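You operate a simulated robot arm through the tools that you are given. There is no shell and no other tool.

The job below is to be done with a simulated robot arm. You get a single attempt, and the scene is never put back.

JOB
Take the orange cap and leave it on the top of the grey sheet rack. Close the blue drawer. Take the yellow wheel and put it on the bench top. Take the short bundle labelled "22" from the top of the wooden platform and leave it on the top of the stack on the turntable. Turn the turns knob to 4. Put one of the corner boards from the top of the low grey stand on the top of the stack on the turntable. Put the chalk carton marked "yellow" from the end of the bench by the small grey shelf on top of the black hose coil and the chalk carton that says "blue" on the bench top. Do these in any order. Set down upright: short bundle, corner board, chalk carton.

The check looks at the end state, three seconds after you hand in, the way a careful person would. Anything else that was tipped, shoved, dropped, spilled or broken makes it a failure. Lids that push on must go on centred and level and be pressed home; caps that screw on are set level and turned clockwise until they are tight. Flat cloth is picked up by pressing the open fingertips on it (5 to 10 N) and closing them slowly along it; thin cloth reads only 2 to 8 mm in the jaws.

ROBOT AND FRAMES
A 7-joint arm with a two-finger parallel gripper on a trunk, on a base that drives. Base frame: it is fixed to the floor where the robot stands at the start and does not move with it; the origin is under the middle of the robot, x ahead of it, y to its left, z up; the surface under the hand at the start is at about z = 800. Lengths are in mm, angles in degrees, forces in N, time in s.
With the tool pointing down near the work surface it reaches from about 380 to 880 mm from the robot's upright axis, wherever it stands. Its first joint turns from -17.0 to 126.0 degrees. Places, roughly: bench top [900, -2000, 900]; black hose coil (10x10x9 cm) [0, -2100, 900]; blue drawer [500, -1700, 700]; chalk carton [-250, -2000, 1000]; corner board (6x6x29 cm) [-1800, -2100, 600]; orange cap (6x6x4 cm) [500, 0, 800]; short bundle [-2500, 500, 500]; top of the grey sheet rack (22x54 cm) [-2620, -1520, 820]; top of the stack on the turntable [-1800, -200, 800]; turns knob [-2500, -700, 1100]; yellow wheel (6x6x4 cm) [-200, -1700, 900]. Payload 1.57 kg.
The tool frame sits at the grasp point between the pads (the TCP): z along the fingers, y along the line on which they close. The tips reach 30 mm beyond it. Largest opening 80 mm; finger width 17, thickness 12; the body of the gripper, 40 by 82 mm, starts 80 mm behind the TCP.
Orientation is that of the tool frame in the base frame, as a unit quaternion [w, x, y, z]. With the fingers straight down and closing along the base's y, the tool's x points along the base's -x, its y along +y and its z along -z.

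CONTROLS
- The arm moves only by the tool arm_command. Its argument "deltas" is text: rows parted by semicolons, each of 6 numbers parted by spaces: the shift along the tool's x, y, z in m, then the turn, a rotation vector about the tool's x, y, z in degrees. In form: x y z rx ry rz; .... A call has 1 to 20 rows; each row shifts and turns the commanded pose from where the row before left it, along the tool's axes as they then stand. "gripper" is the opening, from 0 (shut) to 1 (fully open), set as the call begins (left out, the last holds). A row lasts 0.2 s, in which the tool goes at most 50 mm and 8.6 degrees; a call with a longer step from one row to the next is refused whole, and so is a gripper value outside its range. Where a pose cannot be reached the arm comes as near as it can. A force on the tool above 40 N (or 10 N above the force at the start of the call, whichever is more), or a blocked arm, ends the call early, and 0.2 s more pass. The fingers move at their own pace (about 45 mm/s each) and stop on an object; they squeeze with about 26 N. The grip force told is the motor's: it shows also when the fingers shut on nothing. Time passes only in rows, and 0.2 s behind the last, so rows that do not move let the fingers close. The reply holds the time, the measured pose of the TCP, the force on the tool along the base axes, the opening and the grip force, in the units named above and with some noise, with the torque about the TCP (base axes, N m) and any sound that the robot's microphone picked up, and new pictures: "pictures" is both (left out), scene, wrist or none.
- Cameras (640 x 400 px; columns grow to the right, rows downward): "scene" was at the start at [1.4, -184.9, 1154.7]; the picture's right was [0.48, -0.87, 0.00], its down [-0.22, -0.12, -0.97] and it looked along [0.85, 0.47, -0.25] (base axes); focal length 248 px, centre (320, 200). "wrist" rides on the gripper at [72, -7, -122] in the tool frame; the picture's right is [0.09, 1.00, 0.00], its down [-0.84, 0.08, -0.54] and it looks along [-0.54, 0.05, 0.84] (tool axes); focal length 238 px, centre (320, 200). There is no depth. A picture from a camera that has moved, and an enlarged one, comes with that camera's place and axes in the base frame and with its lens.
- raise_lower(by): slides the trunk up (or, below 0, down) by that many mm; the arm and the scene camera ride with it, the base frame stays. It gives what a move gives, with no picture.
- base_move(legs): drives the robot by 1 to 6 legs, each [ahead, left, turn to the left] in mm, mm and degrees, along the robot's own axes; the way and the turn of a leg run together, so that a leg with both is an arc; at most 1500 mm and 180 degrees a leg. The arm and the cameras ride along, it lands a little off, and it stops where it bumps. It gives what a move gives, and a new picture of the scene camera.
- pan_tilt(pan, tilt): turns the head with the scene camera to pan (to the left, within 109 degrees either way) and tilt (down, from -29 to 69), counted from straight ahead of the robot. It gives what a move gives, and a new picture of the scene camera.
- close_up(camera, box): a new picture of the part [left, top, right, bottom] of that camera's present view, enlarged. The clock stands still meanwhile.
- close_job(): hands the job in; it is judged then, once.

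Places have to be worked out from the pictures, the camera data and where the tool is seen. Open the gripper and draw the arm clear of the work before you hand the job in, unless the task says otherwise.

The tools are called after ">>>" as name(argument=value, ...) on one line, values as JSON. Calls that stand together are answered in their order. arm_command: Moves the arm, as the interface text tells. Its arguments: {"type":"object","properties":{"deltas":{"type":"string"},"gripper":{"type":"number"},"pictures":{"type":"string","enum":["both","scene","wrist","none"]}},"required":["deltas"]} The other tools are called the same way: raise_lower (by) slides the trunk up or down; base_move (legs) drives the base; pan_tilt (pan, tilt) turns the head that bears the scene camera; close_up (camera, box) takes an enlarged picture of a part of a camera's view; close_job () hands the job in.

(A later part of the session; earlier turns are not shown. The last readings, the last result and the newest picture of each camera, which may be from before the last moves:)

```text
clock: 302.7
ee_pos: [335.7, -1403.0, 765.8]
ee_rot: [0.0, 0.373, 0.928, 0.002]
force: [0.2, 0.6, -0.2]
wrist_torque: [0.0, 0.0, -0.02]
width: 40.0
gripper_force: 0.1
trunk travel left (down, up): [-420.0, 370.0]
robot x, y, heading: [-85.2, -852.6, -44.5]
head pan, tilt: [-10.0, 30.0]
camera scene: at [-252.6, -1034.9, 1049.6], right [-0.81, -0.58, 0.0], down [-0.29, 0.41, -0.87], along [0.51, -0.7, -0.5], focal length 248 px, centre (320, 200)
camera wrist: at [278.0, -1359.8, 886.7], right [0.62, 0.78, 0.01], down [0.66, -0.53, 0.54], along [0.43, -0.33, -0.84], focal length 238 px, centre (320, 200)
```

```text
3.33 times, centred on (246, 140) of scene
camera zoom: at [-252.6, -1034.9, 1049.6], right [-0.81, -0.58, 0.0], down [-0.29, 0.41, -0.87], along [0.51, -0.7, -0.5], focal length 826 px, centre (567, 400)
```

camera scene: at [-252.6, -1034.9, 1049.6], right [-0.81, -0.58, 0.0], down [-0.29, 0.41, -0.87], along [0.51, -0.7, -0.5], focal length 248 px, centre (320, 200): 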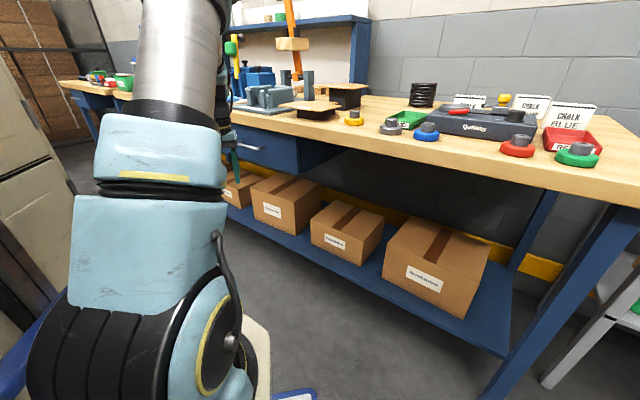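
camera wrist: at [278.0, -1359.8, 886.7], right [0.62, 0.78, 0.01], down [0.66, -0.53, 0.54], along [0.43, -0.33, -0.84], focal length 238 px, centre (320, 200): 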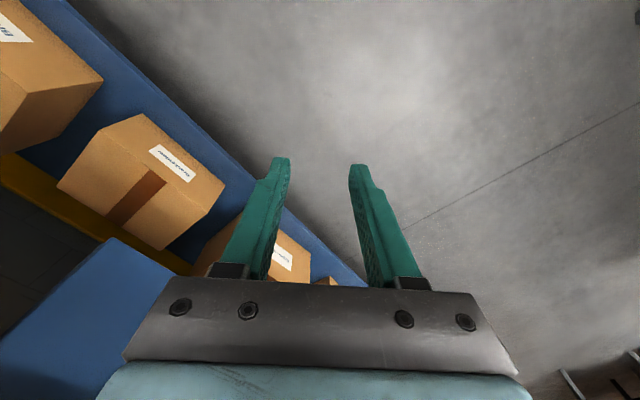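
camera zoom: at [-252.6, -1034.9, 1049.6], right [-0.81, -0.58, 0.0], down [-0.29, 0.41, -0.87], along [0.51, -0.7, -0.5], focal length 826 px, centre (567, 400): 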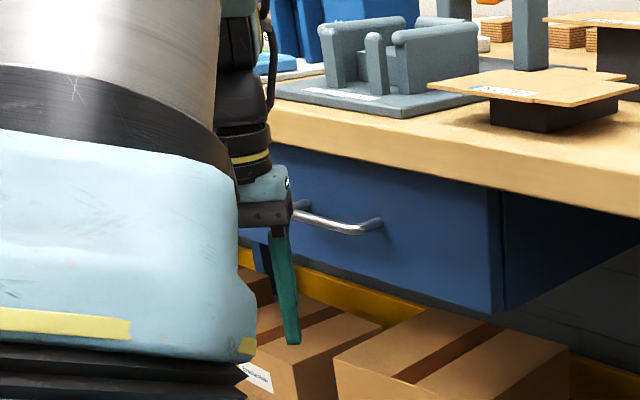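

The drawer is shut. Now the chalk cartons: I raise the trunk fully, face the bench squarely and move to the carton end.

>>> raise_lower(by=365)

>>> base_move(legs=[[0, 0, -45.5], [250, -200, 0]])

>>> pan_tilt(pan=5, tilt=40)

>>> close_up(camera="wrist", box=[0, 0, 640, 400])

```text
clock: 306.2
ee_pos: [336.3, -1404.5, 1129.4]
ee_rot: [-0.001, 0.374, 0.927, 0.003]
force: [-0.4, -0.2, 0.5]
wrist_torque: [-0.03, 0.02, 0.01]
width: 40.1
gripper_force: 0.0
trunk travel left (down, up): [-785.0, 5.0]
robot x, y, heading: [-87.6, -852.0, -44.2]
head pan, tilt: [-10.0, 30.0]
```

```text
clock: 310.4
ee_pos: [-380.1, -1792.3, 1131.2]
ee_rot: [0.002, 0.7, 0.714, 0.002]
force: [-0.1, -0.2, 0.1]
wrist_torque: [0.02, 0.01, 0.01]
width: 40.0
gripper_force: 0.1
trunk travel left (down, up): [-785.0, 5.0]
robot x, y, heading: [-284.5, -1104.0, -89.4]
head pan, tilt: [-10.0, 30.0]
camera scene: at [-532.7, -1115.8, 1414.6], right [-0.99, 0.16, 0.0], down [0.08, 0.49, -0.87], along [-0.14, -0.85, -0.5], focal length 248 px, centre (320, 200)
```

scene: 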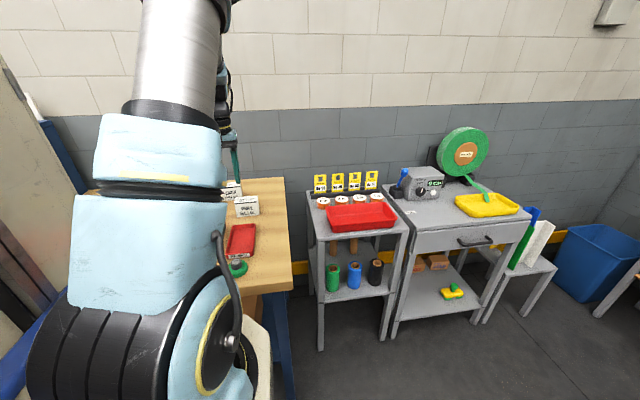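

```text
clock: 311.2
ee_pos: [-379.8, -1791.7, 1128.7]
ee_rot: [0.002, 0.701, 0.713, 0.002]
force: [0.3, -0.9, 0.2]
wrist_torque: [0.0, 0.05, 0.02]
width: 40.0
gripper_force: 0.1
trunk travel left (down, up): [-785.0, 5.0]
robot x, y, heading: [-287.2, -1103.5, -89.5]
head pan, tilt: [5.0, 40.0]
camera scene: at [-509.7, -1111.3, 1399.3], right [-1.0, -0.1, 0.0], down [-0.06, 0.64, -0.77], along [0.07, -0.76, -0.64], focal length 248 px, centre (320, 200)
```

scene: 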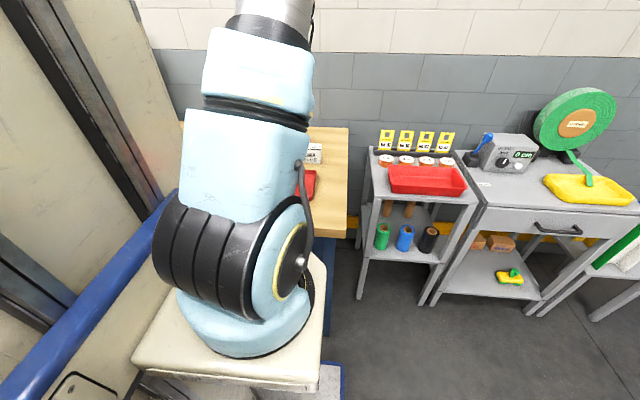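

```text
1.00 times, centred on (320, 200) of wrist (not enlarged: the box is as wide or as high as the picture)
camera zoom: at [-388.3, -1721.2, 1251.6], right [0.99, 0.11, 0.0], down [0.09, -0.84, 0.54], along [0.06, -0.54, -0.84], focal length 238 px, centre (320, 200)
```

zoom: 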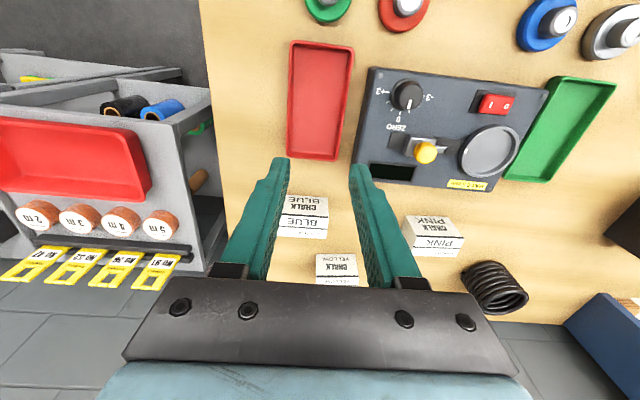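

Cartons (blue, yellow, pink) and the coil are all visible. I zoom to measure them.

>>> close_up(camera="wrist", box=[230, 170, 422, 290])

>>> close_up(camera="wrist", box=[390, 200, 550, 300])

```text
3.33 times, centred on (326, 230) of wrist
camera zoom: at [-388.3, -1721.2, 1251.6], right [0.99, 0.11, 0.0], down [0.09, -0.84, 0.54], along [0.06, -0.54, -0.84], focal length 794 px, centre (300, 100)
```

zoom: 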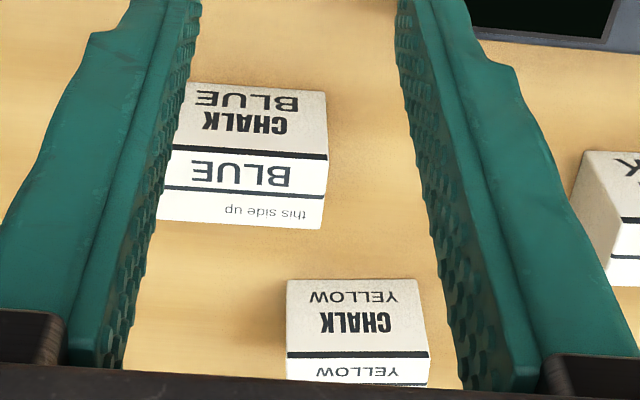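

```text
4.00 times, centred on (470, 250) of wrist
camera zoom: at [-388.3, -1721.2, 1251.6], right [0.99, 0.11, 0.0], down [0.09, -0.84, 0.54], along [0.06, -0.54, -0.84], focal length 953 px, centre (-280, 0)
```

zoom: 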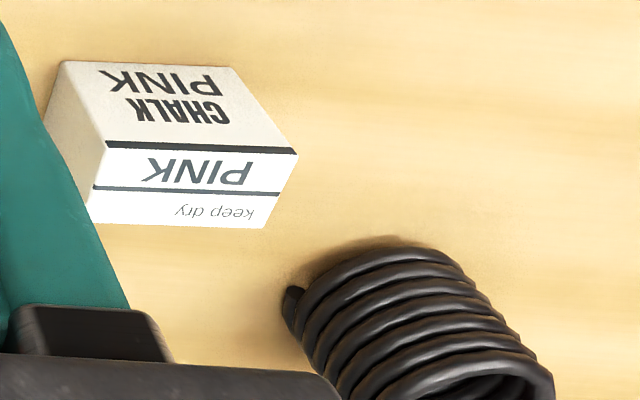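

Carton size is about 82×45×62 mm, so they must be gripped across the 45 mm depth (fingers closing along y). The yellow one (≈(−314, −2110)) and the coil (≈(28, −2120)) are far back, so I first test the arm's reach in the free air above.

>>> arm_command(deltas="-0.03 0.03 0.02 0 0 0;-0.035 0.03 0.01 0 0 0;-0.045 0 0.02 0 0 0;-0.045 0 0.02 0 0 0;-0.045 0 0 0 0 0;-0.045 0 0 0 0 0;0 0 0 0 0 0", gripper=1, pictures="wrist")

```text
clock: 312.8
ee_pos: [-315.0, -2018.5, 1063.3]
ee_rot: [0.001, 0.7, 0.714, 0.002]
force: [-0.4, 1.7, 0.2]
wrist_torque: [-0.01, -0.02, -0.01]
width: 79.9
gripper_force: 0.0
out of reach, approached as far as the arm can: row 6
trunk travel left (down, up): [-785.0, 5.0]
robot x, y, heading: [-286.7, -1106.6, -89.4]
head pan, tilt: [5.0, 40.0]
camera wrist: at [-324.4, -1946.7, 1185.2], right [0.99, 0.11, 0.0], down [0.09, -0.84, 0.54], along [0.06, -0.54, -0.84], focal length 238 px, centre (320, 200)
```

wrist: 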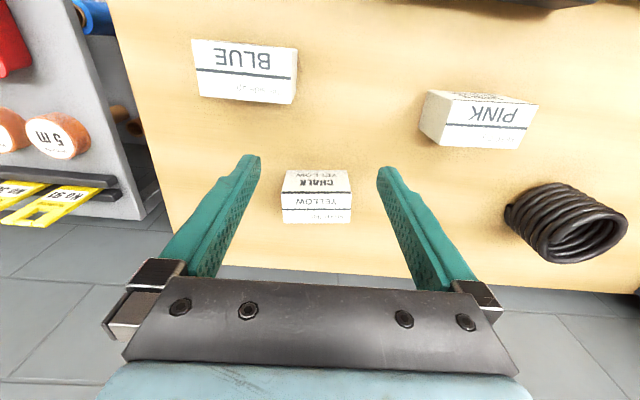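

Reach is about 914 mm ahead at this height, so with the base moved up to y≈−1210 both targets are reachable. I zoom on the yellow carton and the coil from here.

>>> close_up(camera="wrist", box=[180, 20, 372, 140])

>>> close_up(camera="wrist", box=[240, 140, 400, 240])

>>> close_up(camera="wrist", box=[480, 150, 640, 250])

```text
3.33 times, centred on (276, 80) of wrist
camera zoom: at [-324.4, -1946.7, 1185.2], right [0.99, 0.11, 0.0], down [0.09, -0.84, 0.54], along [0.06, -0.54, -0.84], focal length 794 px, centre (467, 600)
```

zoom: 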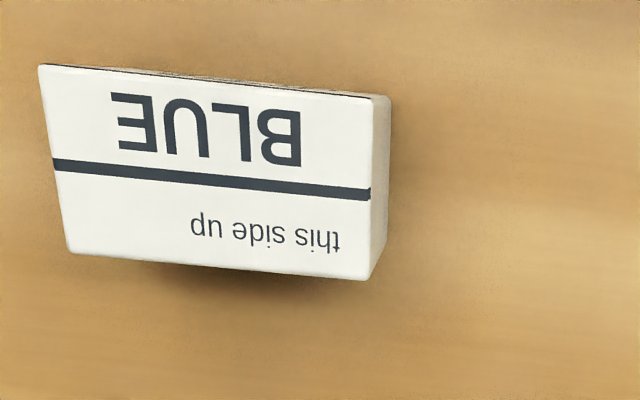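

```text
4.00 times, centred on (320, 190) of wrist
camera zoom: at [-324.4, -1946.7, 1185.2], right [0.99, 0.11, 0.0], down [0.09, -0.84, 0.54], along [0.06, -0.54, -0.84], focal length 953 px, centre (320, 240)
```

zoom: 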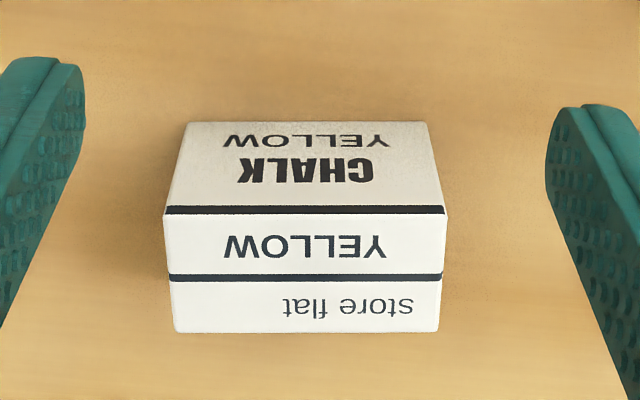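

```text
4.00 times, centred on (560, 200) of wrist
camera zoom: at [-324.4, -1946.7, 1185.2], right [0.99, 0.11, 0.0], down [0.09, -0.84, 0.54], along [0.06, -0.54, -0.84], focal length 953 px, centre (-640, 200)
```

zoom: 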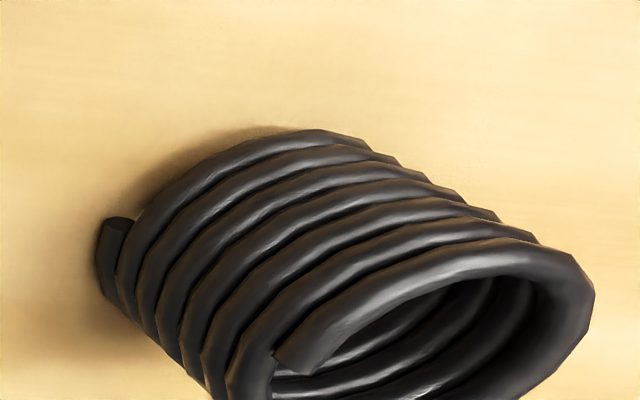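

Bench top is z≈885; the yellow carton is centred about (−310, −2115), yawed +6°, top at z≈943. I turn the hand +85° so the fingers close along its depth, then drive 100 mm closer.

>>> arm_command(deltas="0.02 0 -0.01 0 0 8.2;0 0 0 0 0 8.2;0 0 0 0 0 8.2;0 0 0 0 0 8.2;0 0 0 0 0 8.2;0 0 0 0 0 8.2;0 0 0 0 0 8.2;0 0 0 0 0 8.2;0 0 0 0 0 8.2;0 0 0 0 0 8.2;0 0 0 0 0 2.8;0 0 0 0 0 0", gripper=1, pictures="none")

>>> base_move(legs=[[102, 0, 0]])

>>> close_up(camera="wrist", box=[0, 0, 640, 400])

```text
clock: 315.4
ee_pos: [-315.8, -1994.5, 1068.6]
ee_rot: [-0.002, 0.999, 0.054, 0.003]
force: [0.3, 0.4, 0.4]
wrist_torque: [0.0, 0.0, 0.03]
width: 80.0
gripper_force: 0.1
trunk travel left (down, up): [-785.0, 5.0]
robot x, y, heading: [-290.5, -1105.8, -89.4]
head pan, tilt: [5.0, 40.0]
```

```text
clock: 316.6
ee_pos: [-314.9, -2098.9, 1069.0]
ee_rot: [0.0, 0.998, 0.055, 0.002]
force: [0.2, 0.1, 1.2]
wrist_torque: [0.01, -0.02, 0.03]
width: 80.1
gripper_force: 0.0
trunk travel left (down, up): [-785.0, 5.0]
robot x, y, heading: [-284.9, -1205.5, -89.4]
head pan, tilt: [5.0, 40.0]
camera scene: at [-508.6, -1215.1, 1399.2], right [-1.0, -0.1, 0.0], down [-0.06, 0.64, -0.77], along [0.07, -0.76, -0.64], focal length 248 px, centre (320, 200)
```

scene: 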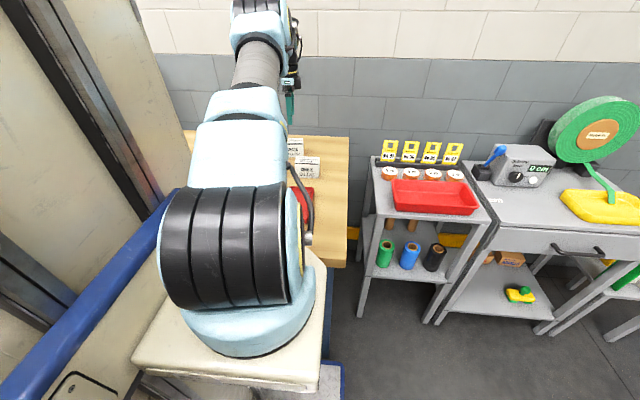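

```text
1.00 times, centred on (320, 200) of wrist (not enlarged: the box is as wide or as high as the picture)
camera zoom: at [-245.3, -2084.1, 1190.7], right [0.2, -0.98, 0.0], down [-0.83, -0.17, 0.54], along [-0.53, -0.11, -0.84], focal length 238 px, centre (320, 200)
```

zoom: 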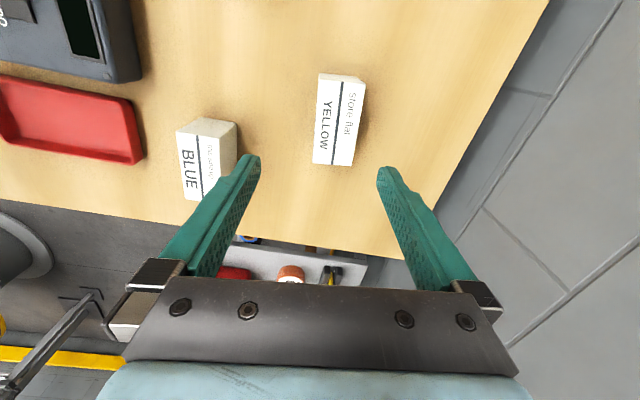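

The yellow carton's top centre works out at (−305, −2114). I shift onto it while descending to z≈1000.

>>> arm_command(deltas="0 0 0.03 0 0 0;0.003 0.006 0.02 0 0 0;0.003 0.01 0.02 0 0 0;0 0 0 0 0 0", gripper=1, pictures="wrist")

>>> close_up(camera="wrist", box=[200, 60, 440, 210])

```text
clock: 317.6
ee_pos: [-306.9, -2112.9, 997.4]
ee_rot: [0.0, 0.998, 0.055, 0.003]
force: [0.6, -0.1, -0.5]
wrist_torque: [0.05, 0.03, 0.0]
width: 79.9
gripper_force: 0.0
trunk travel left (down, up): [-785.0, 5.0]
robot x, y, heading: [-286.5, -1208.5, -89.6]
head pan, tilt: [5.0, 40.0]
camera wrist: at [-237.6, -2099.7, 1119.9], right [0.2, -0.98, 0.0], down [-0.83, -0.17, 0.54], along [-0.53, -0.11, -0.84], focal length 238 px, centre (320, 200)
```

wrist: 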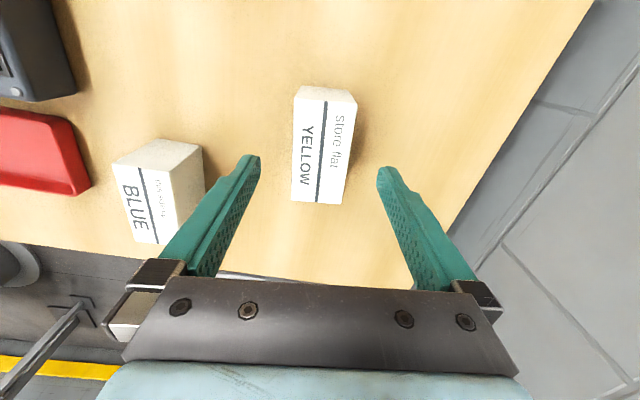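

```text
2.67 times, centred on (320, 135) of wrist
camera zoom: at [-237.6, -2099.7, 1119.9], right [0.2, -0.98, 0.0], down [-0.83, -0.17, 0.54], along [-0.53, -0.11, -0.84], focal length 636 px, centre (320, 373)
```

zoom: 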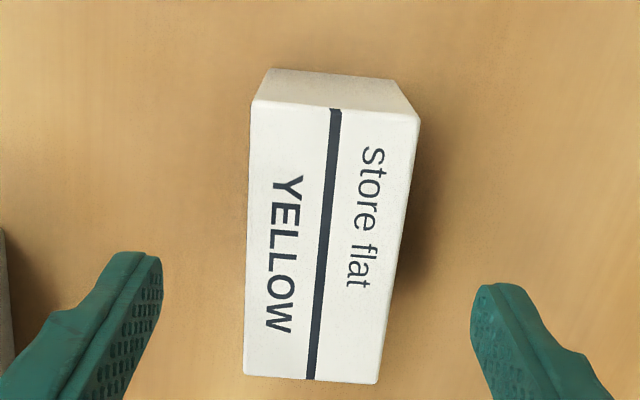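

The carton is centred and aligned between the open fingers. I shift 4 mm along and descend beside it to z≈921.

>>> arm_command(deltas="0.004 0 0.02 0 0 0;0 0 0.03 0 0 0;0 0 0.026 0 0 0;0 0 0 0 0 0", gripper=1, pictures="wrist")

```text
clock: 318.6
ee_pos: [-301.9, -2113.5, 924.0]
ee_rot: [0.0, 0.999, 0.054, 0.003]
force: [0.2, 0.4, -0.5]
wrist_torque: [-0.01, 0.01, -0.02]
width: 80.0
gripper_force: 0.1
trunk travel left (down, up): [-785.0, 5.0]
robot x, y, heading: [-283.6, -1206.9, -89.4]
head pan, tilt: [5.0, 40.0]
camera wrist: at [-231.2, -2098.5, 1045.8], right [0.2, -0.98, 0.0], down [-0.83, -0.17, 0.54], along [-0.53, -0.11, -0.84], focal length 238 px, centre (320, 200)
```

wrist: 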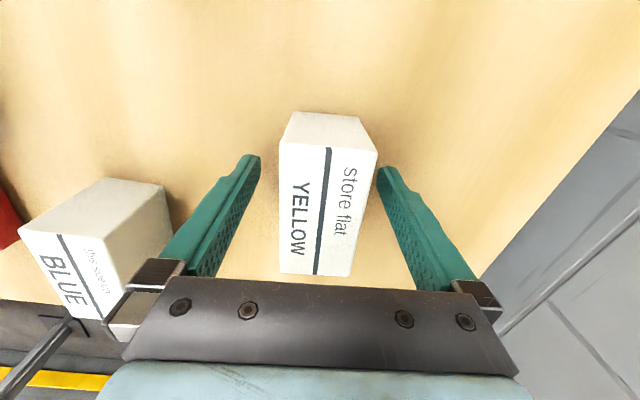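

The fingers straddle the carton squarely. I close on it.

>>> arm_command(deltas="0 0 0 0 0 0;0 0 0 0 0 0;0 0 0 0 0 0;0 0 0 0 0 0", gripper=0, pictures="wrist")

```text
clock: 319.6
ee_pos: [-300.6, -2112.3, 925.0]
ee_rot: [-0.001, 0.999, 0.054, 0.003]
force: [0.3, -0.3, 0.2]
wrist_torque: [-0.04, 0.01, 0.0]
width: 44.6
gripper_force: 25.8
trunk travel left (down, up): [-785.0, 5.0]
robot x, y, heading: [-284.2, -1207.4, -89.3]
head pan, tilt: [5.0, 40.0]
camera wrist: at [-231.3, -2098.6, 1046.0], right [0.2, -0.98, 0.0], down [-0.83, -0.17, 0.54], along [-0.53, -0.11, -0.84], focal length 238 px, centre (320, 200)
```

wrist: 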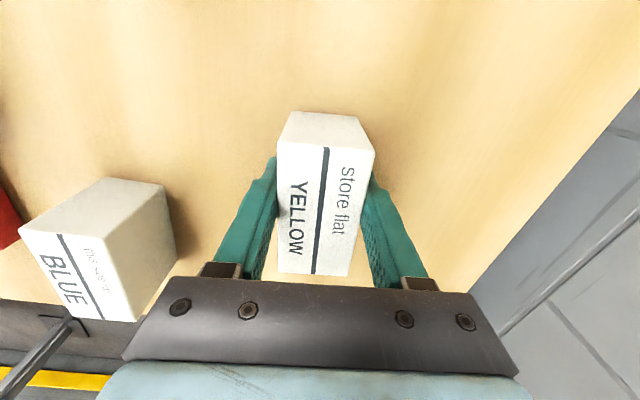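

Held at 44.6 mm. I lift to clear the coil height and then strafe 330 mm towards the coil.

>>> arm_command(deltas="0 0 -0.015 0 0 0;0 0 -0.03 0 0 0;0 0 -0.04 0 0 0;0 0 -0.04 0 0 0;0 0 0 0 0 0", gripper=0, pictures="none")

>>> base_move(legs=[[0, 300, 0]])

>>> close_up(camera="wrist", box=[0, 0, 640, 400])

```text
clock: 320.8
ee_pos: [-303.9, -2112.6, 1047.1]
ee_rot: [0.0, 0.999, 0.054, 0.002]
force: [-0.2, 0.5, -1.2]
wrist_torque: [0.02, 0.01, 0.02]
width: 44.8
gripper_force: 25.9
trunk travel left (down, up): [-785.0, 5.0]
robot x, y, heading: [-282.9, -1206.2, -89.6]
head pan, tilt: [5.0, 40.0]
```

```text
clock: 322.8
ee_pos: [-5.0, -2110.7, 1046.5]
ee_rot: [0.001, 0.999, 0.053, 0.003]
force: [0.2, -0.4, -1.2]
wrist_torque: [-0.02, -0.01, 0.0]
width: 44.8
gripper_force: 25.8
trunk travel left (down, up): [-785.0, 5.0]
robot x, y, heading: [17.6, -1205.5, -89.7]
head pan, tilt: [5.0, 40.0]
camera scene: at [-204.8, -1211.9, 1399.2], right [-1.0, -0.09, 0.0], down [-0.06, 0.64, -0.77], along [0.07, -0.76, -0.64], focal length 248 px, centre (320, 200)
```

scene: 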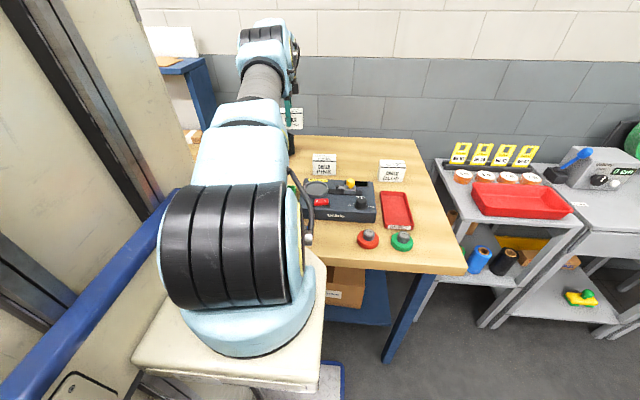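

```text
1.00 times, centred on (320, 200) of wrist (not enlarged: the box is as wide or as high as the picture)
camera zoom: at [64.7, -2097.7, 1168.6], right [0.2, -0.98, 0.0], down [-0.83, -0.16, 0.54], along [-0.53, -0.1, -0.84], focal length 238 px, centre (320, 200)
```

zoom: 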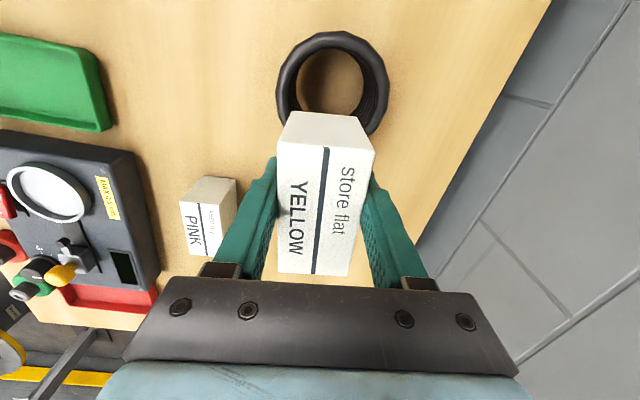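

The coil ring is visible from above: centre about (30, −2112). I shift the carton over it.

>>> arm_command(deltas="0.0173 0.0023 0 0 0 0;0.0173 0.0024 0 0 0 0;0 0 0 0 0 0", gripper=0, pictures="both")

>>> close_up(camera="scene", box=[230, 90, 330, 152])

```text
clock: 323.6
ee_pos: [28.4, -2113.6, 1046.5]
ee_rot: [0.0, 0.999, 0.052, 0.003]
force: [-0.3, -0.2, -1.3]
wrist_torque: [-0.02, -0.05, -0.01]
width: 44.8
gripper_force: 26.1
trunk travel left (down, up): [-785.0, 5.0]
robot x, y, heading: [18.6, -1207.4, -89.7]
head pan, tilt: [5.0, 40.0]
camera scene: at [-204.8, -1211.8, 1399.2], right [-1.0, -0.09, 0.0], down [-0.06, 0.64, -0.77], along [0.07, -0.76, -0.64], focal length 248 px, centre (320, 200)
camera wrist: at [99.6, -2100.0, 1169.0], right [0.2, -0.98, 0.0], down [-0.83, -0.16, 0.54], along [-0.53, -0.1, -0.84], focal length 238 px, centre (320, 200)
```

scene: 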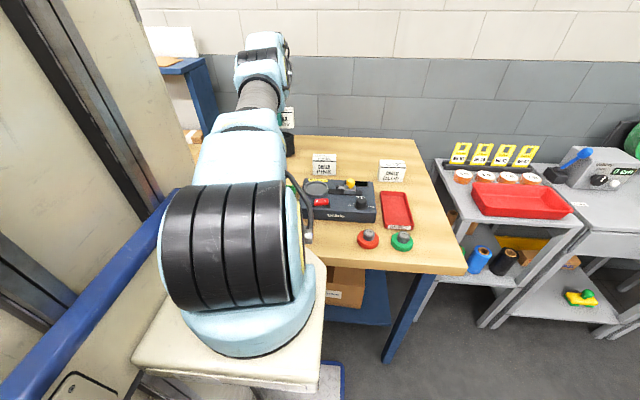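
wrist: 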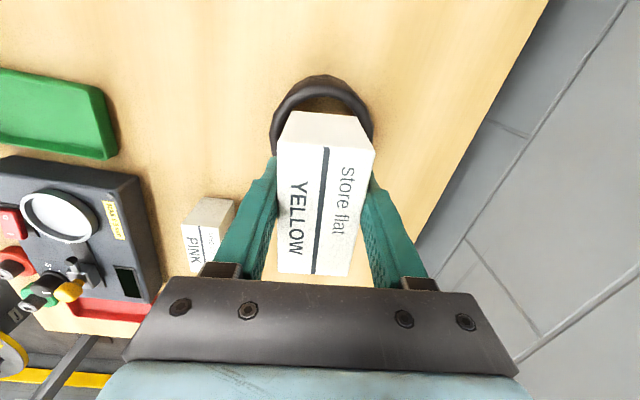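

```text
6.40 times, centred on (280, 121) of scene
camera zoom: at [-204.8, -1211.8, 1399.2], right [-1.0, -0.09, 0.0], down [-0.06, 0.64, -0.77], along [0.07, -0.76, -0.64], focal length 1585 px, centre (576, 706)
```

zoom: 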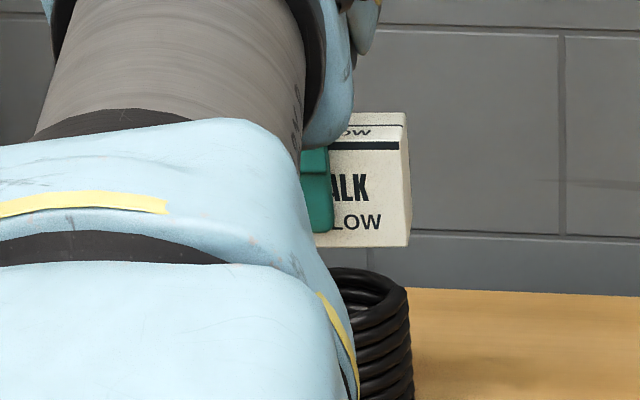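

Cross-checking both views, the coil centre is nearer x≈36. I shift 8 mm and lower slowly onto it.

>>> arm_command(deltas="0.008 0 0 0 0 0;0 0 0.01 0 0 0;0 0 0.008 0 0 0;0 0 0.006 0 0 0;0 0 0 0 0 0", gripper=0, pictures="none")

>>> close_up(camera="scene", box=[230, 90, 330, 152])

>>> close_up(camera="wrist", box=[200, 50, 440, 200])

```text
clock: 324.8
ee_pos: [37.2, -2111.4, 1022.1]
ee_rot: [0.0, 0.999, 0.053, 0.003]
force: [-0.1, -0.3, -2.4]
wrist_torque: [-0.01, -0.01, -0.01]
width: 44.6
gripper_force: 25.9
trunk travel left (down, up): [-785.0, 5.0]
robot x, y, heading: [18.1, -1203.5, -89.5]
head pan, tilt: [5.0, 40.0]
```

```text
6.40 times, centred on (280, 121) of scene
camera zoom: at [-204.8, -1211.9, 1399.2], right [-1.0, -0.09, 0.0], down [-0.06, 0.64, -0.77], along [0.07, -0.76, -0.64], focal length 1585 px, centre (576, 706)
```

zoom: 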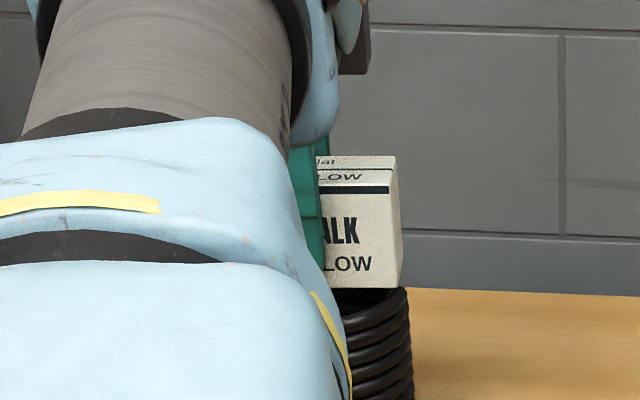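

```text
2.67 times, centred on (320, 125) of wrist
camera zoom: at [107.0, -2098.1, 1143.6], right [0.2, -0.98, 0.0], down [-0.83, -0.16, 0.54], along [-0.53, -0.11, -0.84], focal length 636 px, centre (320, 400)
```

zoom: 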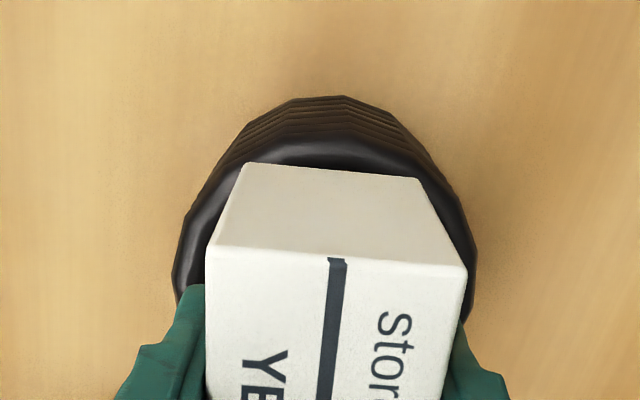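

The carton is centred over the ring in both views, about 15 mm above it. I lower in fine steps to contact.

>>> arm_command(deltas="0 0 0.003 0 0 0;0 0 0.003 0 0 0;0 0 0.002 0 0 0;0 0 0 0 0 0", gripper=0, pictures="none")

>>> arm_command(deltas="0 0 0.002 0 0 0;0 0 0.002 0 0 0;0 0 0 0 0 0", gripper=0, pictures="none")

>>> close_up(camera="scene", box=[230, 90, 330, 152])

```text
clock: 325.8
ee_pos: [36.8, -2112.6, 1014.1]
ee_rot: [0.0, 0.999, 0.052, 0.002]
force: [-0.2, -0.9, -1.3]
wrist_torque: [0.01, -0.02, -0.02]
width: 44.9
gripper_force: 26.0
trunk travel left (down, up): [-785.0, 5.0]
robot x, y, heading: [17.1, -1206.3, -89.8]
head pan, tilt: [5.0, 40.0]
```

```text
clock: 326.6
ee_pos: [38.1, -2111.4, 1014.0]
ee_rot: [0.003, 0.999, 0.052, 0.002]
force: [-1.6, 0.3, 21.9]
wrist_torque: [0.43, 0.21, 0.0]
width: 44.6
gripper_force: 25.8
trunk travel left (down, up): [-785.0, 5.0]
robot x, y, heading: [17.6, -1205.9, -89.8]
head pan, tilt: [5.0, 40.0]
```

```text
6.40 times, centred on (280, 121) of scene
camera zoom: at [-204.9, -1210.6, 1399.5], right [-1.0, -0.09, 0.0], down [-0.06, 0.64, -0.77], along [0.07, -0.76, -0.64], focal length 1585 px, centre (576, 706)
```

zoom: 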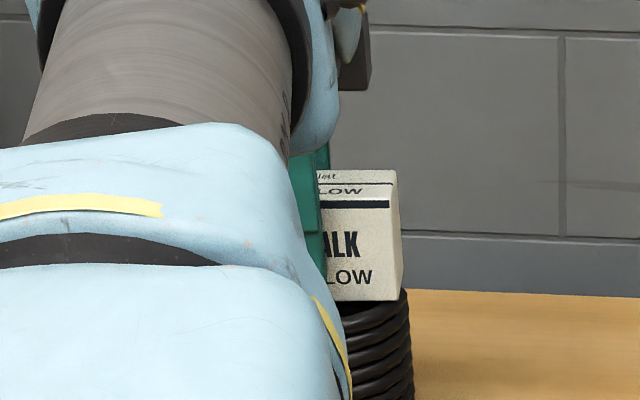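

Contact at z≈1013 (22 N). I ease off 1 mm and open the fingers a little, checking the carton stays put.

>>> arm_command(deltas="0 0 -0.0015 0 0 0;0 0 0 0 0 0", gripper=0, pictures="none")

>>> arm_command(deltas="0 0 0 0 0 0;0 0 0 0 0 0", gripper=0.65, pictures="wrist")

>>> arm_command(deltas="0 0 0 0 0 0;0 0 0 0 0 0", gripper=1, pictures="wrist")

```text
clock: 327.2
ee_pos: [38.0, -2111.7, 1014.6]
ee_rot: [0.002, 0.999, 0.053, 0.002]
force: [-0.2, -6.0, 20.7]
wrist_torque: [-0.16, 0.58, 0.05]
width: 45.0
gripper_force: 26.1
trunk travel left (down, up): [-785.0, 5.0]
robot x, y, heading: [17.5, -1206.4, -89.6]
head pan, tilt: [5.0, 40.0]
```

```text
clock: 327.8
ee_pos: [38.2, -2110.6, 1010.8]
ee_rot: [-0.001, 0.999, 0.052, 0.003]
force: [0.0, 0.4, -0.1]
wrist_torque: [0.02, 0.0, 0.03]
width: 51.8
gripper_force: 0.1
trunk travel left (down, up): [-785.0, 5.0]
robot x, y, heading: [16.9, -1208.7, -89.6]
head pan, tilt: [5.0, 40.0]
camera wrist: at [107.8, -2097.6, 1133.3], right [0.2, -0.98, 0.0], down [-0.83, -0.17, 0.54], along [-0.53, -0.1, -0.84], focal length 238 px, centre (320, 200)
```

wrist: 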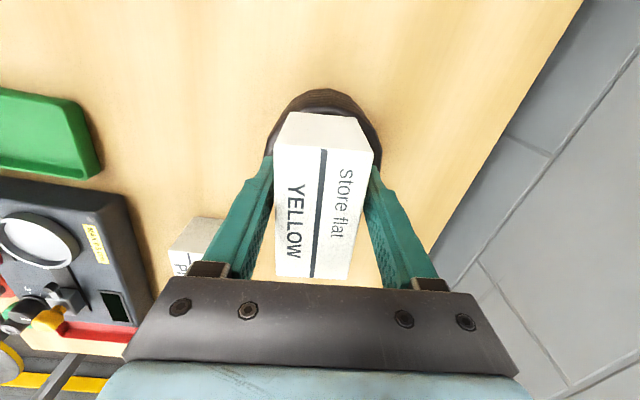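

```text
clock: 328.4
ee_pos: [38.1, -2111.0, 1011.8]
ee_rot: [0.0, 0.999, 0.053, 0.003]
force: [-0.1, -0.4, -0.5]
wrist_torque: [0.0, 0.01, 0.03]
width: 79.8
gripper_force: 0.2
trunk travel left (down, up): [-785.0, 5.0]
robot x, y, heading: [15.9, -1204.8, -89.9]
head pan, tilt: [5.0, 40.0]
camera wrist: at [107.8, -2097.7, 1134.1], right [0.2, -0.98, 0.0], down [-0.83, -0.16, 0.54], along [-0.53, -0.1, -0.84], focal length 238 px, centre (320, 200)
```

wrist: 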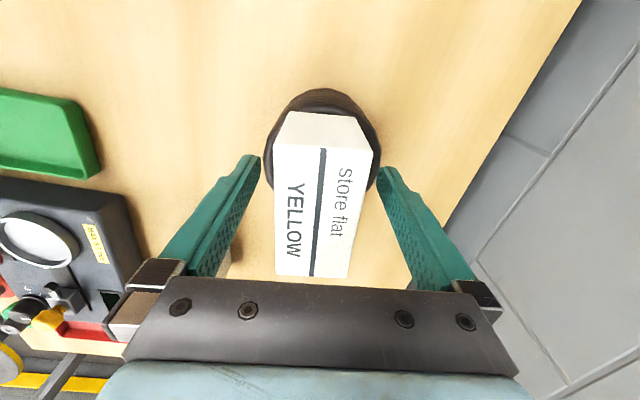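

The carton sits steadily on the coil. I lift straight up until the tips clear its top.

>>> arm_command(deltas="0 0 -0.015 0 0 0;0 0 -0.02 0 0 0;0 0 -0.02 0 0 0;0 0 0 0 0 0", gripper=1, pictures="both")

>>> close_up(camera="scene", box=[230, 80, 330, 142])

```text
clock: 329.4
ee_pos: [38.4, -2110.4, 1066.1]
ee_rot: [0.0, 0.999, 0.052, 0.003]
force: [-0.6, 0.7, 0.4]
wrist_torque: [-0.01, -0.01, -0.01]
width: 80.0
gripper_force: 0.0
trunk travel left (down, up): [-785.0, 5.0]
robot x, y, heading: [20.7, -1208.0, -89.9]
head pan, tilt: [5.0, 40.0]
camera scene: at [-204.8, -1211.8, 1399.2], right [-1.0, -0.09, 0.0], down [-0.06, 0.64, -0.77], along [0.07, -0.76, -0.64], focal length 248 px, centre (320, 200)
camera wrist: at [108.1, -2096.6, 1188.5], right [0.2, -0.98, 0.0], down [-0.83, -0.16, 0.54], along [-0.53, -0.1, -0.84], focal length 238 px, centre (320, 200)
```

scene: 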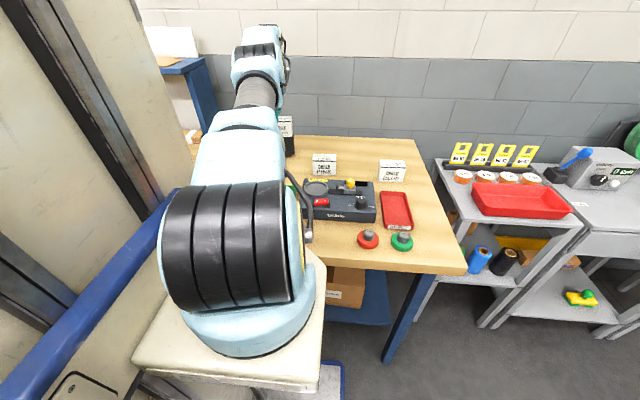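
wrist: 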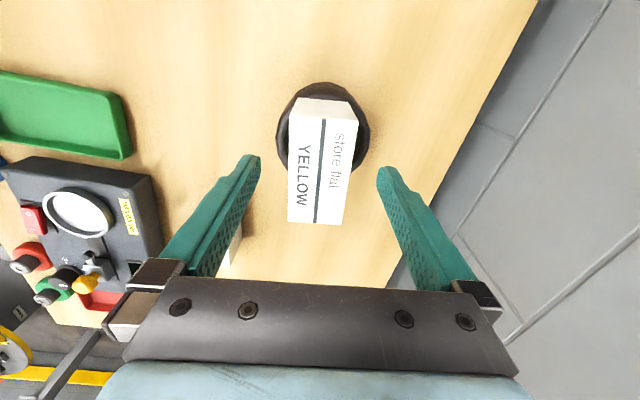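

```text
6.40 times, centred on (280, 111) of scene
camera zoom: at [-204.8, -1211.8, 1399.2], right [-1.0, -0.09, 0.0], down [-0.06, 0.64, -0.77], along [0.07, -0.76, -0.64], focal length 1585 px, centre (576, 770)
```

zoom: 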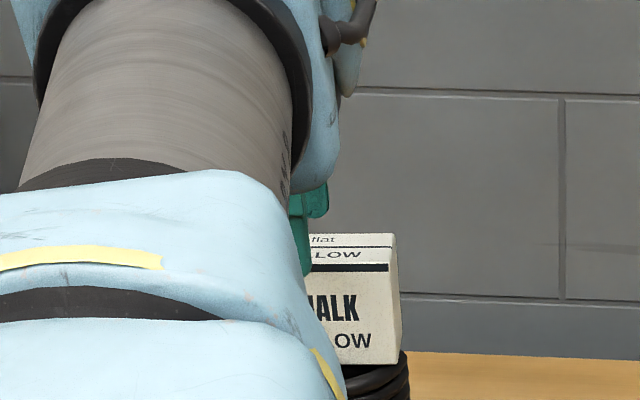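

I raise another 20 mm (allowing for the arm's reach) before moving sideways.

>>> arm_command(deltas="0 0 -0.01 0 0 0;0 0 -0.01 0 0 0;0 0 0 0 0 0", gripper=1, pictures="wrist")

```text
clock: 330.2
ee_pos: [37.1, -2109.1, 1086.8]
ee_rot: [0.0, 0.999, 0.052, 0.003]
force: [-0.1, -0.1, -0.8]
wrist_torque: [0.0, -0.01, -0.01]
width: 80.1
gripper_force: 0.0
trunk travel left (down, up): [-785.0, 5.0]
robot x, y, heading: [16.5, -1210.5, -89.3]
head pan, tilt: [5.0, 40.0]
camera wrist: at [107.5, -2095.4, 1208.3], right [0.2, -0.98, 0.0], down [-0.83, -0.16, 0.54], along [-0.53, -0.1, -0.84], focal length 238 px, centre (320, 200)
```

wrist: 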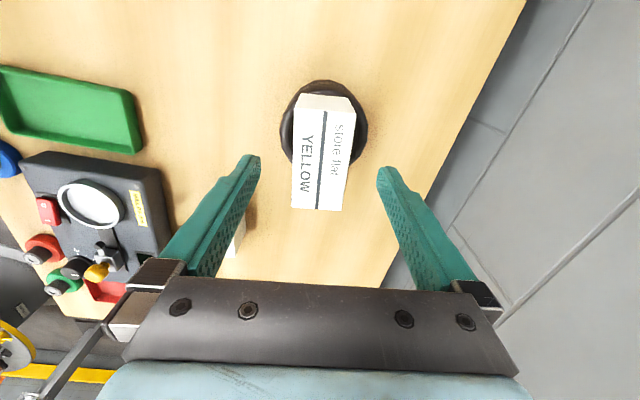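

Clear of the yellow carton. Now the blue one, centred about (−389, −1974): I strafe right 400 mm and draw the hand in over it.

>>> base_move(legs=[[0, -400, 0]])

>>> arm_command(deltas="0 -0.045 0 0 0 0;0 -0.045 0 0 0 0;0 -0.045 0 0 0 4.4;0 0 0 0 0 0", gripper=1, pictures="wrist")

```text
clock: 332.7
ee_pos: [-346.0, -2113.9, 1086.2]
ee_rot: [0.0, 0.998, 0.06, 0.003]
force: [0.2, 0.4, 0.4]
wrist_torque: [-0.01, -0.02, 0.02]
width: 80.0
gripper_force: 0.1
trunk travel left (down, up): [-785.0, 5.0]
robot x, y, heading: [-379.3, -1212.3, -88.7]
head pan, tilt: [5.0, 40.0]
camera scene: at [-603.1, -1220.6, 1399.2], right [-0.99, -0.11, 0.0], down [-0.07, 0.64, -0.77], along [0.08, -0.76, -0.64], focal length 248 px, centre (320, 200)
```

scene: 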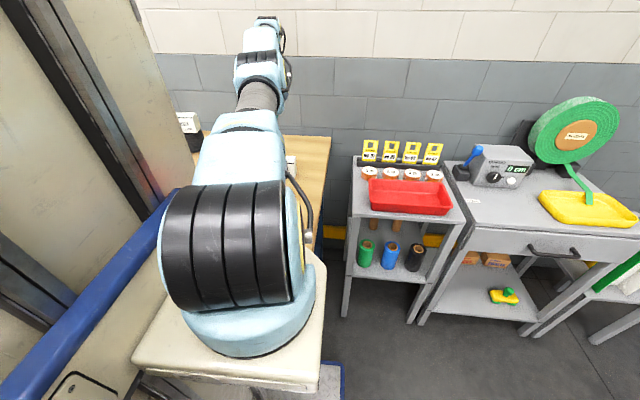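

```text
clock: 333.7
ee_pos: [-362.4, -1981.6, 1086.8]
ee_rot: [0.0, 1.0, 0.022, 0.003]
force: [-0.2, 0.2, 1.0]
wrist_torque: [0.0, 0.0, -0.01]
width: 80.4
gripper_force: 0.1
trunk travel left (down, up): [-785.0, 5.0]
robot x, y, heading: [-379.8, -1207.9, -89.1]
head pan, tilt: [5.0, 40.0]
camera wrist: at [-292.9, -1972.7, 1208.3], right [0.14, -0.99, 0.0], down [-0.84, -0.11, 0.54], along [-0.53, -0.07, -0.84], focal length 238 px, centre (320, 200)
```

wrist: 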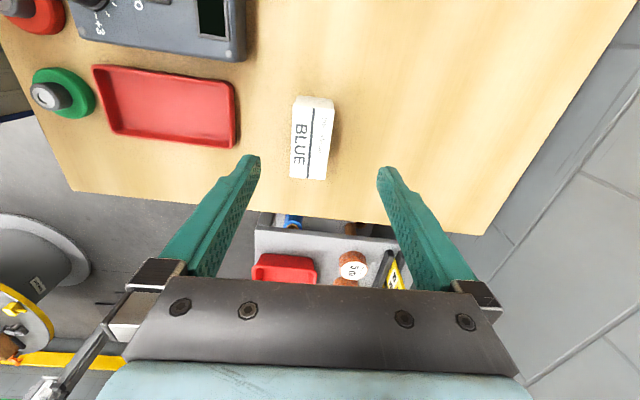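

The blue carton's top centre comes out at about (−384, −1975). I centre on it and go down to z≈1000.

>>> arm_command(deltas="-0.0217 -0.0075 0 0 0 0;0 0 0.03 0 0 0;0 0 0.03 0 0 0;0 0 0.025 0 0 0;0 0 0 0 0 0", gripper=1, pictures="wrist")

>>> close_up(camera="wrist", box=[200, 60, 440, 210])

```text
clock: 334.9
ee_pos: [-384.7, -1972.8, 1002.4]
ee_rot: [0.001, 1.0, 0.021, 0.003]
force: [-0.2, 0.6, -0.1]
wrist_torque: [0.01, 0.03, 0.01]
width: 80.0
gripper_force: 0.1
trunk travel left (down, up): [-785.0, 5.0]
robot x, y, heading: [-379.1, -1211.6, -88.8]
head pan, tilt: [5.0, 40.0]
camera wrist: at [-314.6, -1962.8, 1124.1], right [0.14, -0.99, 0.0], down [-0.83, -0.11, 0.54], along [-0.53, -0.07, -0.84], focal length 238 px, centre (320, 200)
```

wrist: 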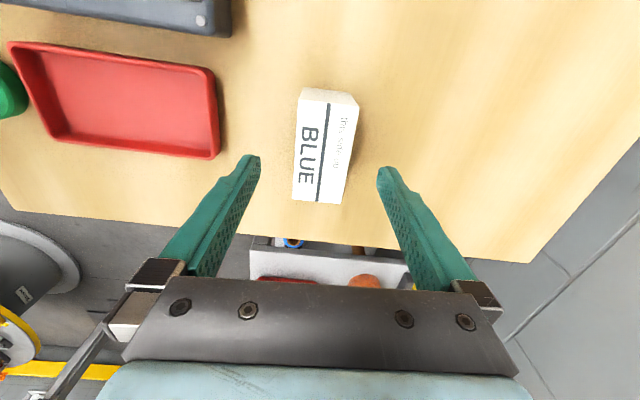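

```text
2.67 times, centred on (320, 135) of wrist
camera zoom: at [-314.6, -1962.8, 1124.1], right [0.14, -0.99, 0.0], down [-0.83, -0.11, 0.54], along [-0.53, -0.07, -0.84], focal length 636 px, centre (320, 373)
```

zoom: 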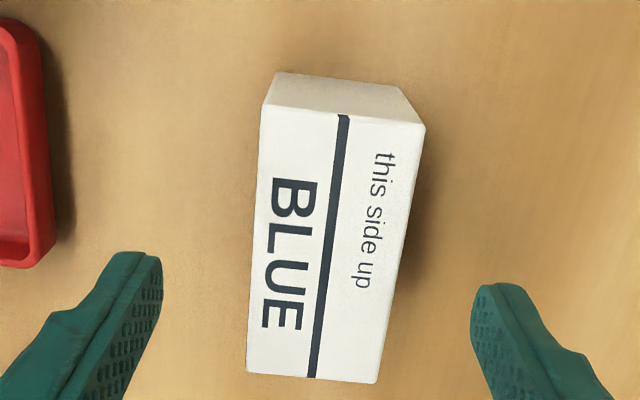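

The blue carton is nearly aligned. I correct 4 mm and 1.5° of yaw, descend to z≈923 beside it, and close.

>>> arm_command(deltas="0.004 0.001 0.02 0 0 1.5;0 0 0.03 0 0 0;0 0 0.028 0 0 0;0 0 0 0 0 0", gripper=1, pictures="wrist")

>>> arm_command(deltas="0 0 0 0 0 0;0 0 0 0 0 0;0 0 0 0 0 0;0 0 0 0 0 0", gripper=0, pictures="wrist")

```text
clock: 335.9
ee_pos: [-380.5, -1975.3, 924.3]
ee_rot: [-0.001, 1.0, 0.009, 0.003]
force: [0.5, 0.6, 0.0]
wrist_torque: [-0.01, -0.01, -0.02]
width: 79.9
gripper_force: 0.1
trunk travel left (down, up): [-785.0, 5.0]
robot x, y, heading: [-381.8, -1209.6, -88.8]
head pan, tilt: [5.0, 40.0]
camera wrist: at [-309.4, -1967.6, 1045.5], right [0.11, -0.99, 0.0], down [-0.84, -0.09, 0.54], along [-0.53, -0.06, -0.84], focal length 238 px, centre (320, 200)
```

wrist: 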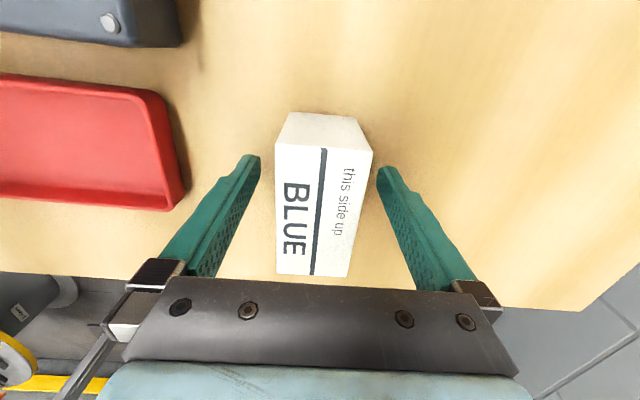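

```text
clock: 336.9
ee_pos: [-380.8, -1975.1, 924.1]
ee_rot: [0.0, 1.0, 0.008, 0.003]
force: [0.7, -0.1, -0.7]
wrist_torque: [0.0, 0.0, -0.04]
width: 44.7
gripper_force: 25.9
trunk travel left (down, up): [-785.0, 5.0]
robot x, y, heading: [-384.2, -1212.9, -88.6]
head pan, tilt: [5.0, 40.0]
camera wrist: at [-309.4, -1967.6, 1045.6], right [0.11, -0.99, 0.0], down [-0.84, -0.09, 0.54], along [-0.53, -0.06, -0.84], focal length 238 px, centre (320, 200)
```

wrist: 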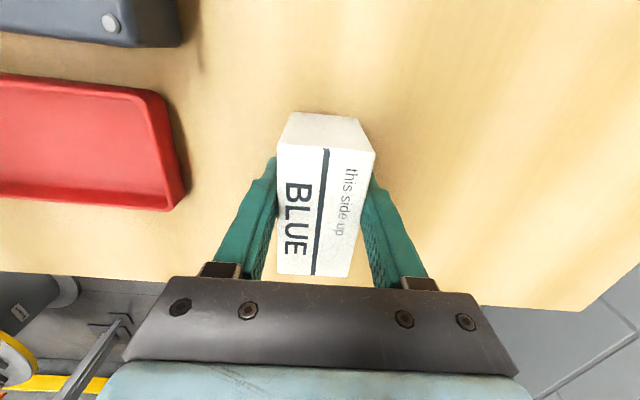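

The blue carton is gripped. I lift it, draw the hand in, and back off a little before driving along the bench.

>>> arm_command(deltas="0 0 -0.015 0 0 0;0 0 -0.03 0 0 0;0 0 -0.04 0 0 0;0 0 -0.045 0 0 0;0 -0.03 -0.03 0 0 0;0 -0.045 0 0 0 0;0 -0.045 0 0 0 0;0 -0.045 0 0 0 0;0 -0.045 0 0 0 0;0 0 0 0 0 0", gripper=0, pictures="wrist")

>>> base_move(legs=[[-110, 0, -1.2], [0, 800, 0]])

```text
clock: 339.1
ee_pos: [-385.2, -1762.9, 1082.9]
ee_rot: [-0.001, 1.0, 0.008, 0.003]
force: [-0.1, 0.2, -2.1]
wrist_torque: [0.02, 0.0, -0.01]
width: 44.6
gripper_force: 26.3
trunk travel left (down, up): [-785.0, 5.0]
robot x, y, heading: [-381.1, -1211.9, -88.9]
head pan, tilt: [5.0, 40.0]
camera wrist: at [-314.2, -1756.5, 1205.1], right [0.11, -0.99, 0.0], down [-0.84, -0.09, 0.54], along [-0.53, -0.06, -0.84], focal length 238 px, centre (320, 200)
```

wrist: 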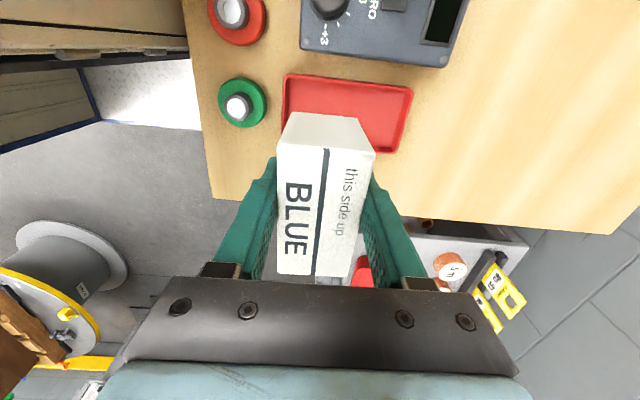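

```text
clock: 344.2
ee_pos: [397.0, -1661.6, 1083.4]
ee_rot: [0.0, 1.0, -0.007, 0.003]
force: [-0.1, -0.5, -0.5]
wrist_torque: [-0.02, -0.04, 0.06]
width: 44.7
gripper_force: 26.2
trunk travel left (down, up): [-785.0, 5.0]
robot x, y, heading: [421.4, -1106.9, -90.4]
head pan, tilt: [5.0, 40.0]
camera scene: at [196.0, -1110.7, 1399.2], right [-1.0, -0.08, 0.0], down [-0.05, 0.64, -0.77], along [0.06, -0.76, -0.64], focal length 248 px, centre (320, 200)
```

scene: 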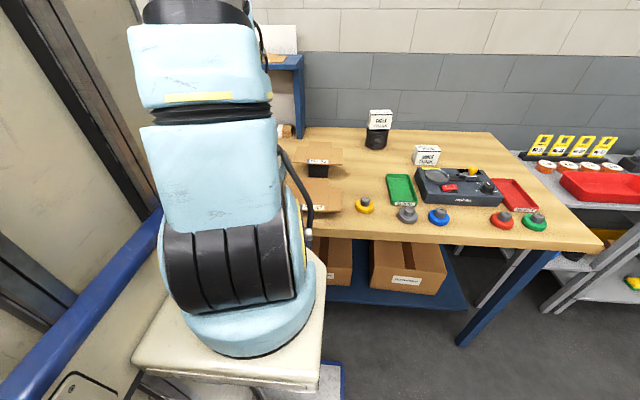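

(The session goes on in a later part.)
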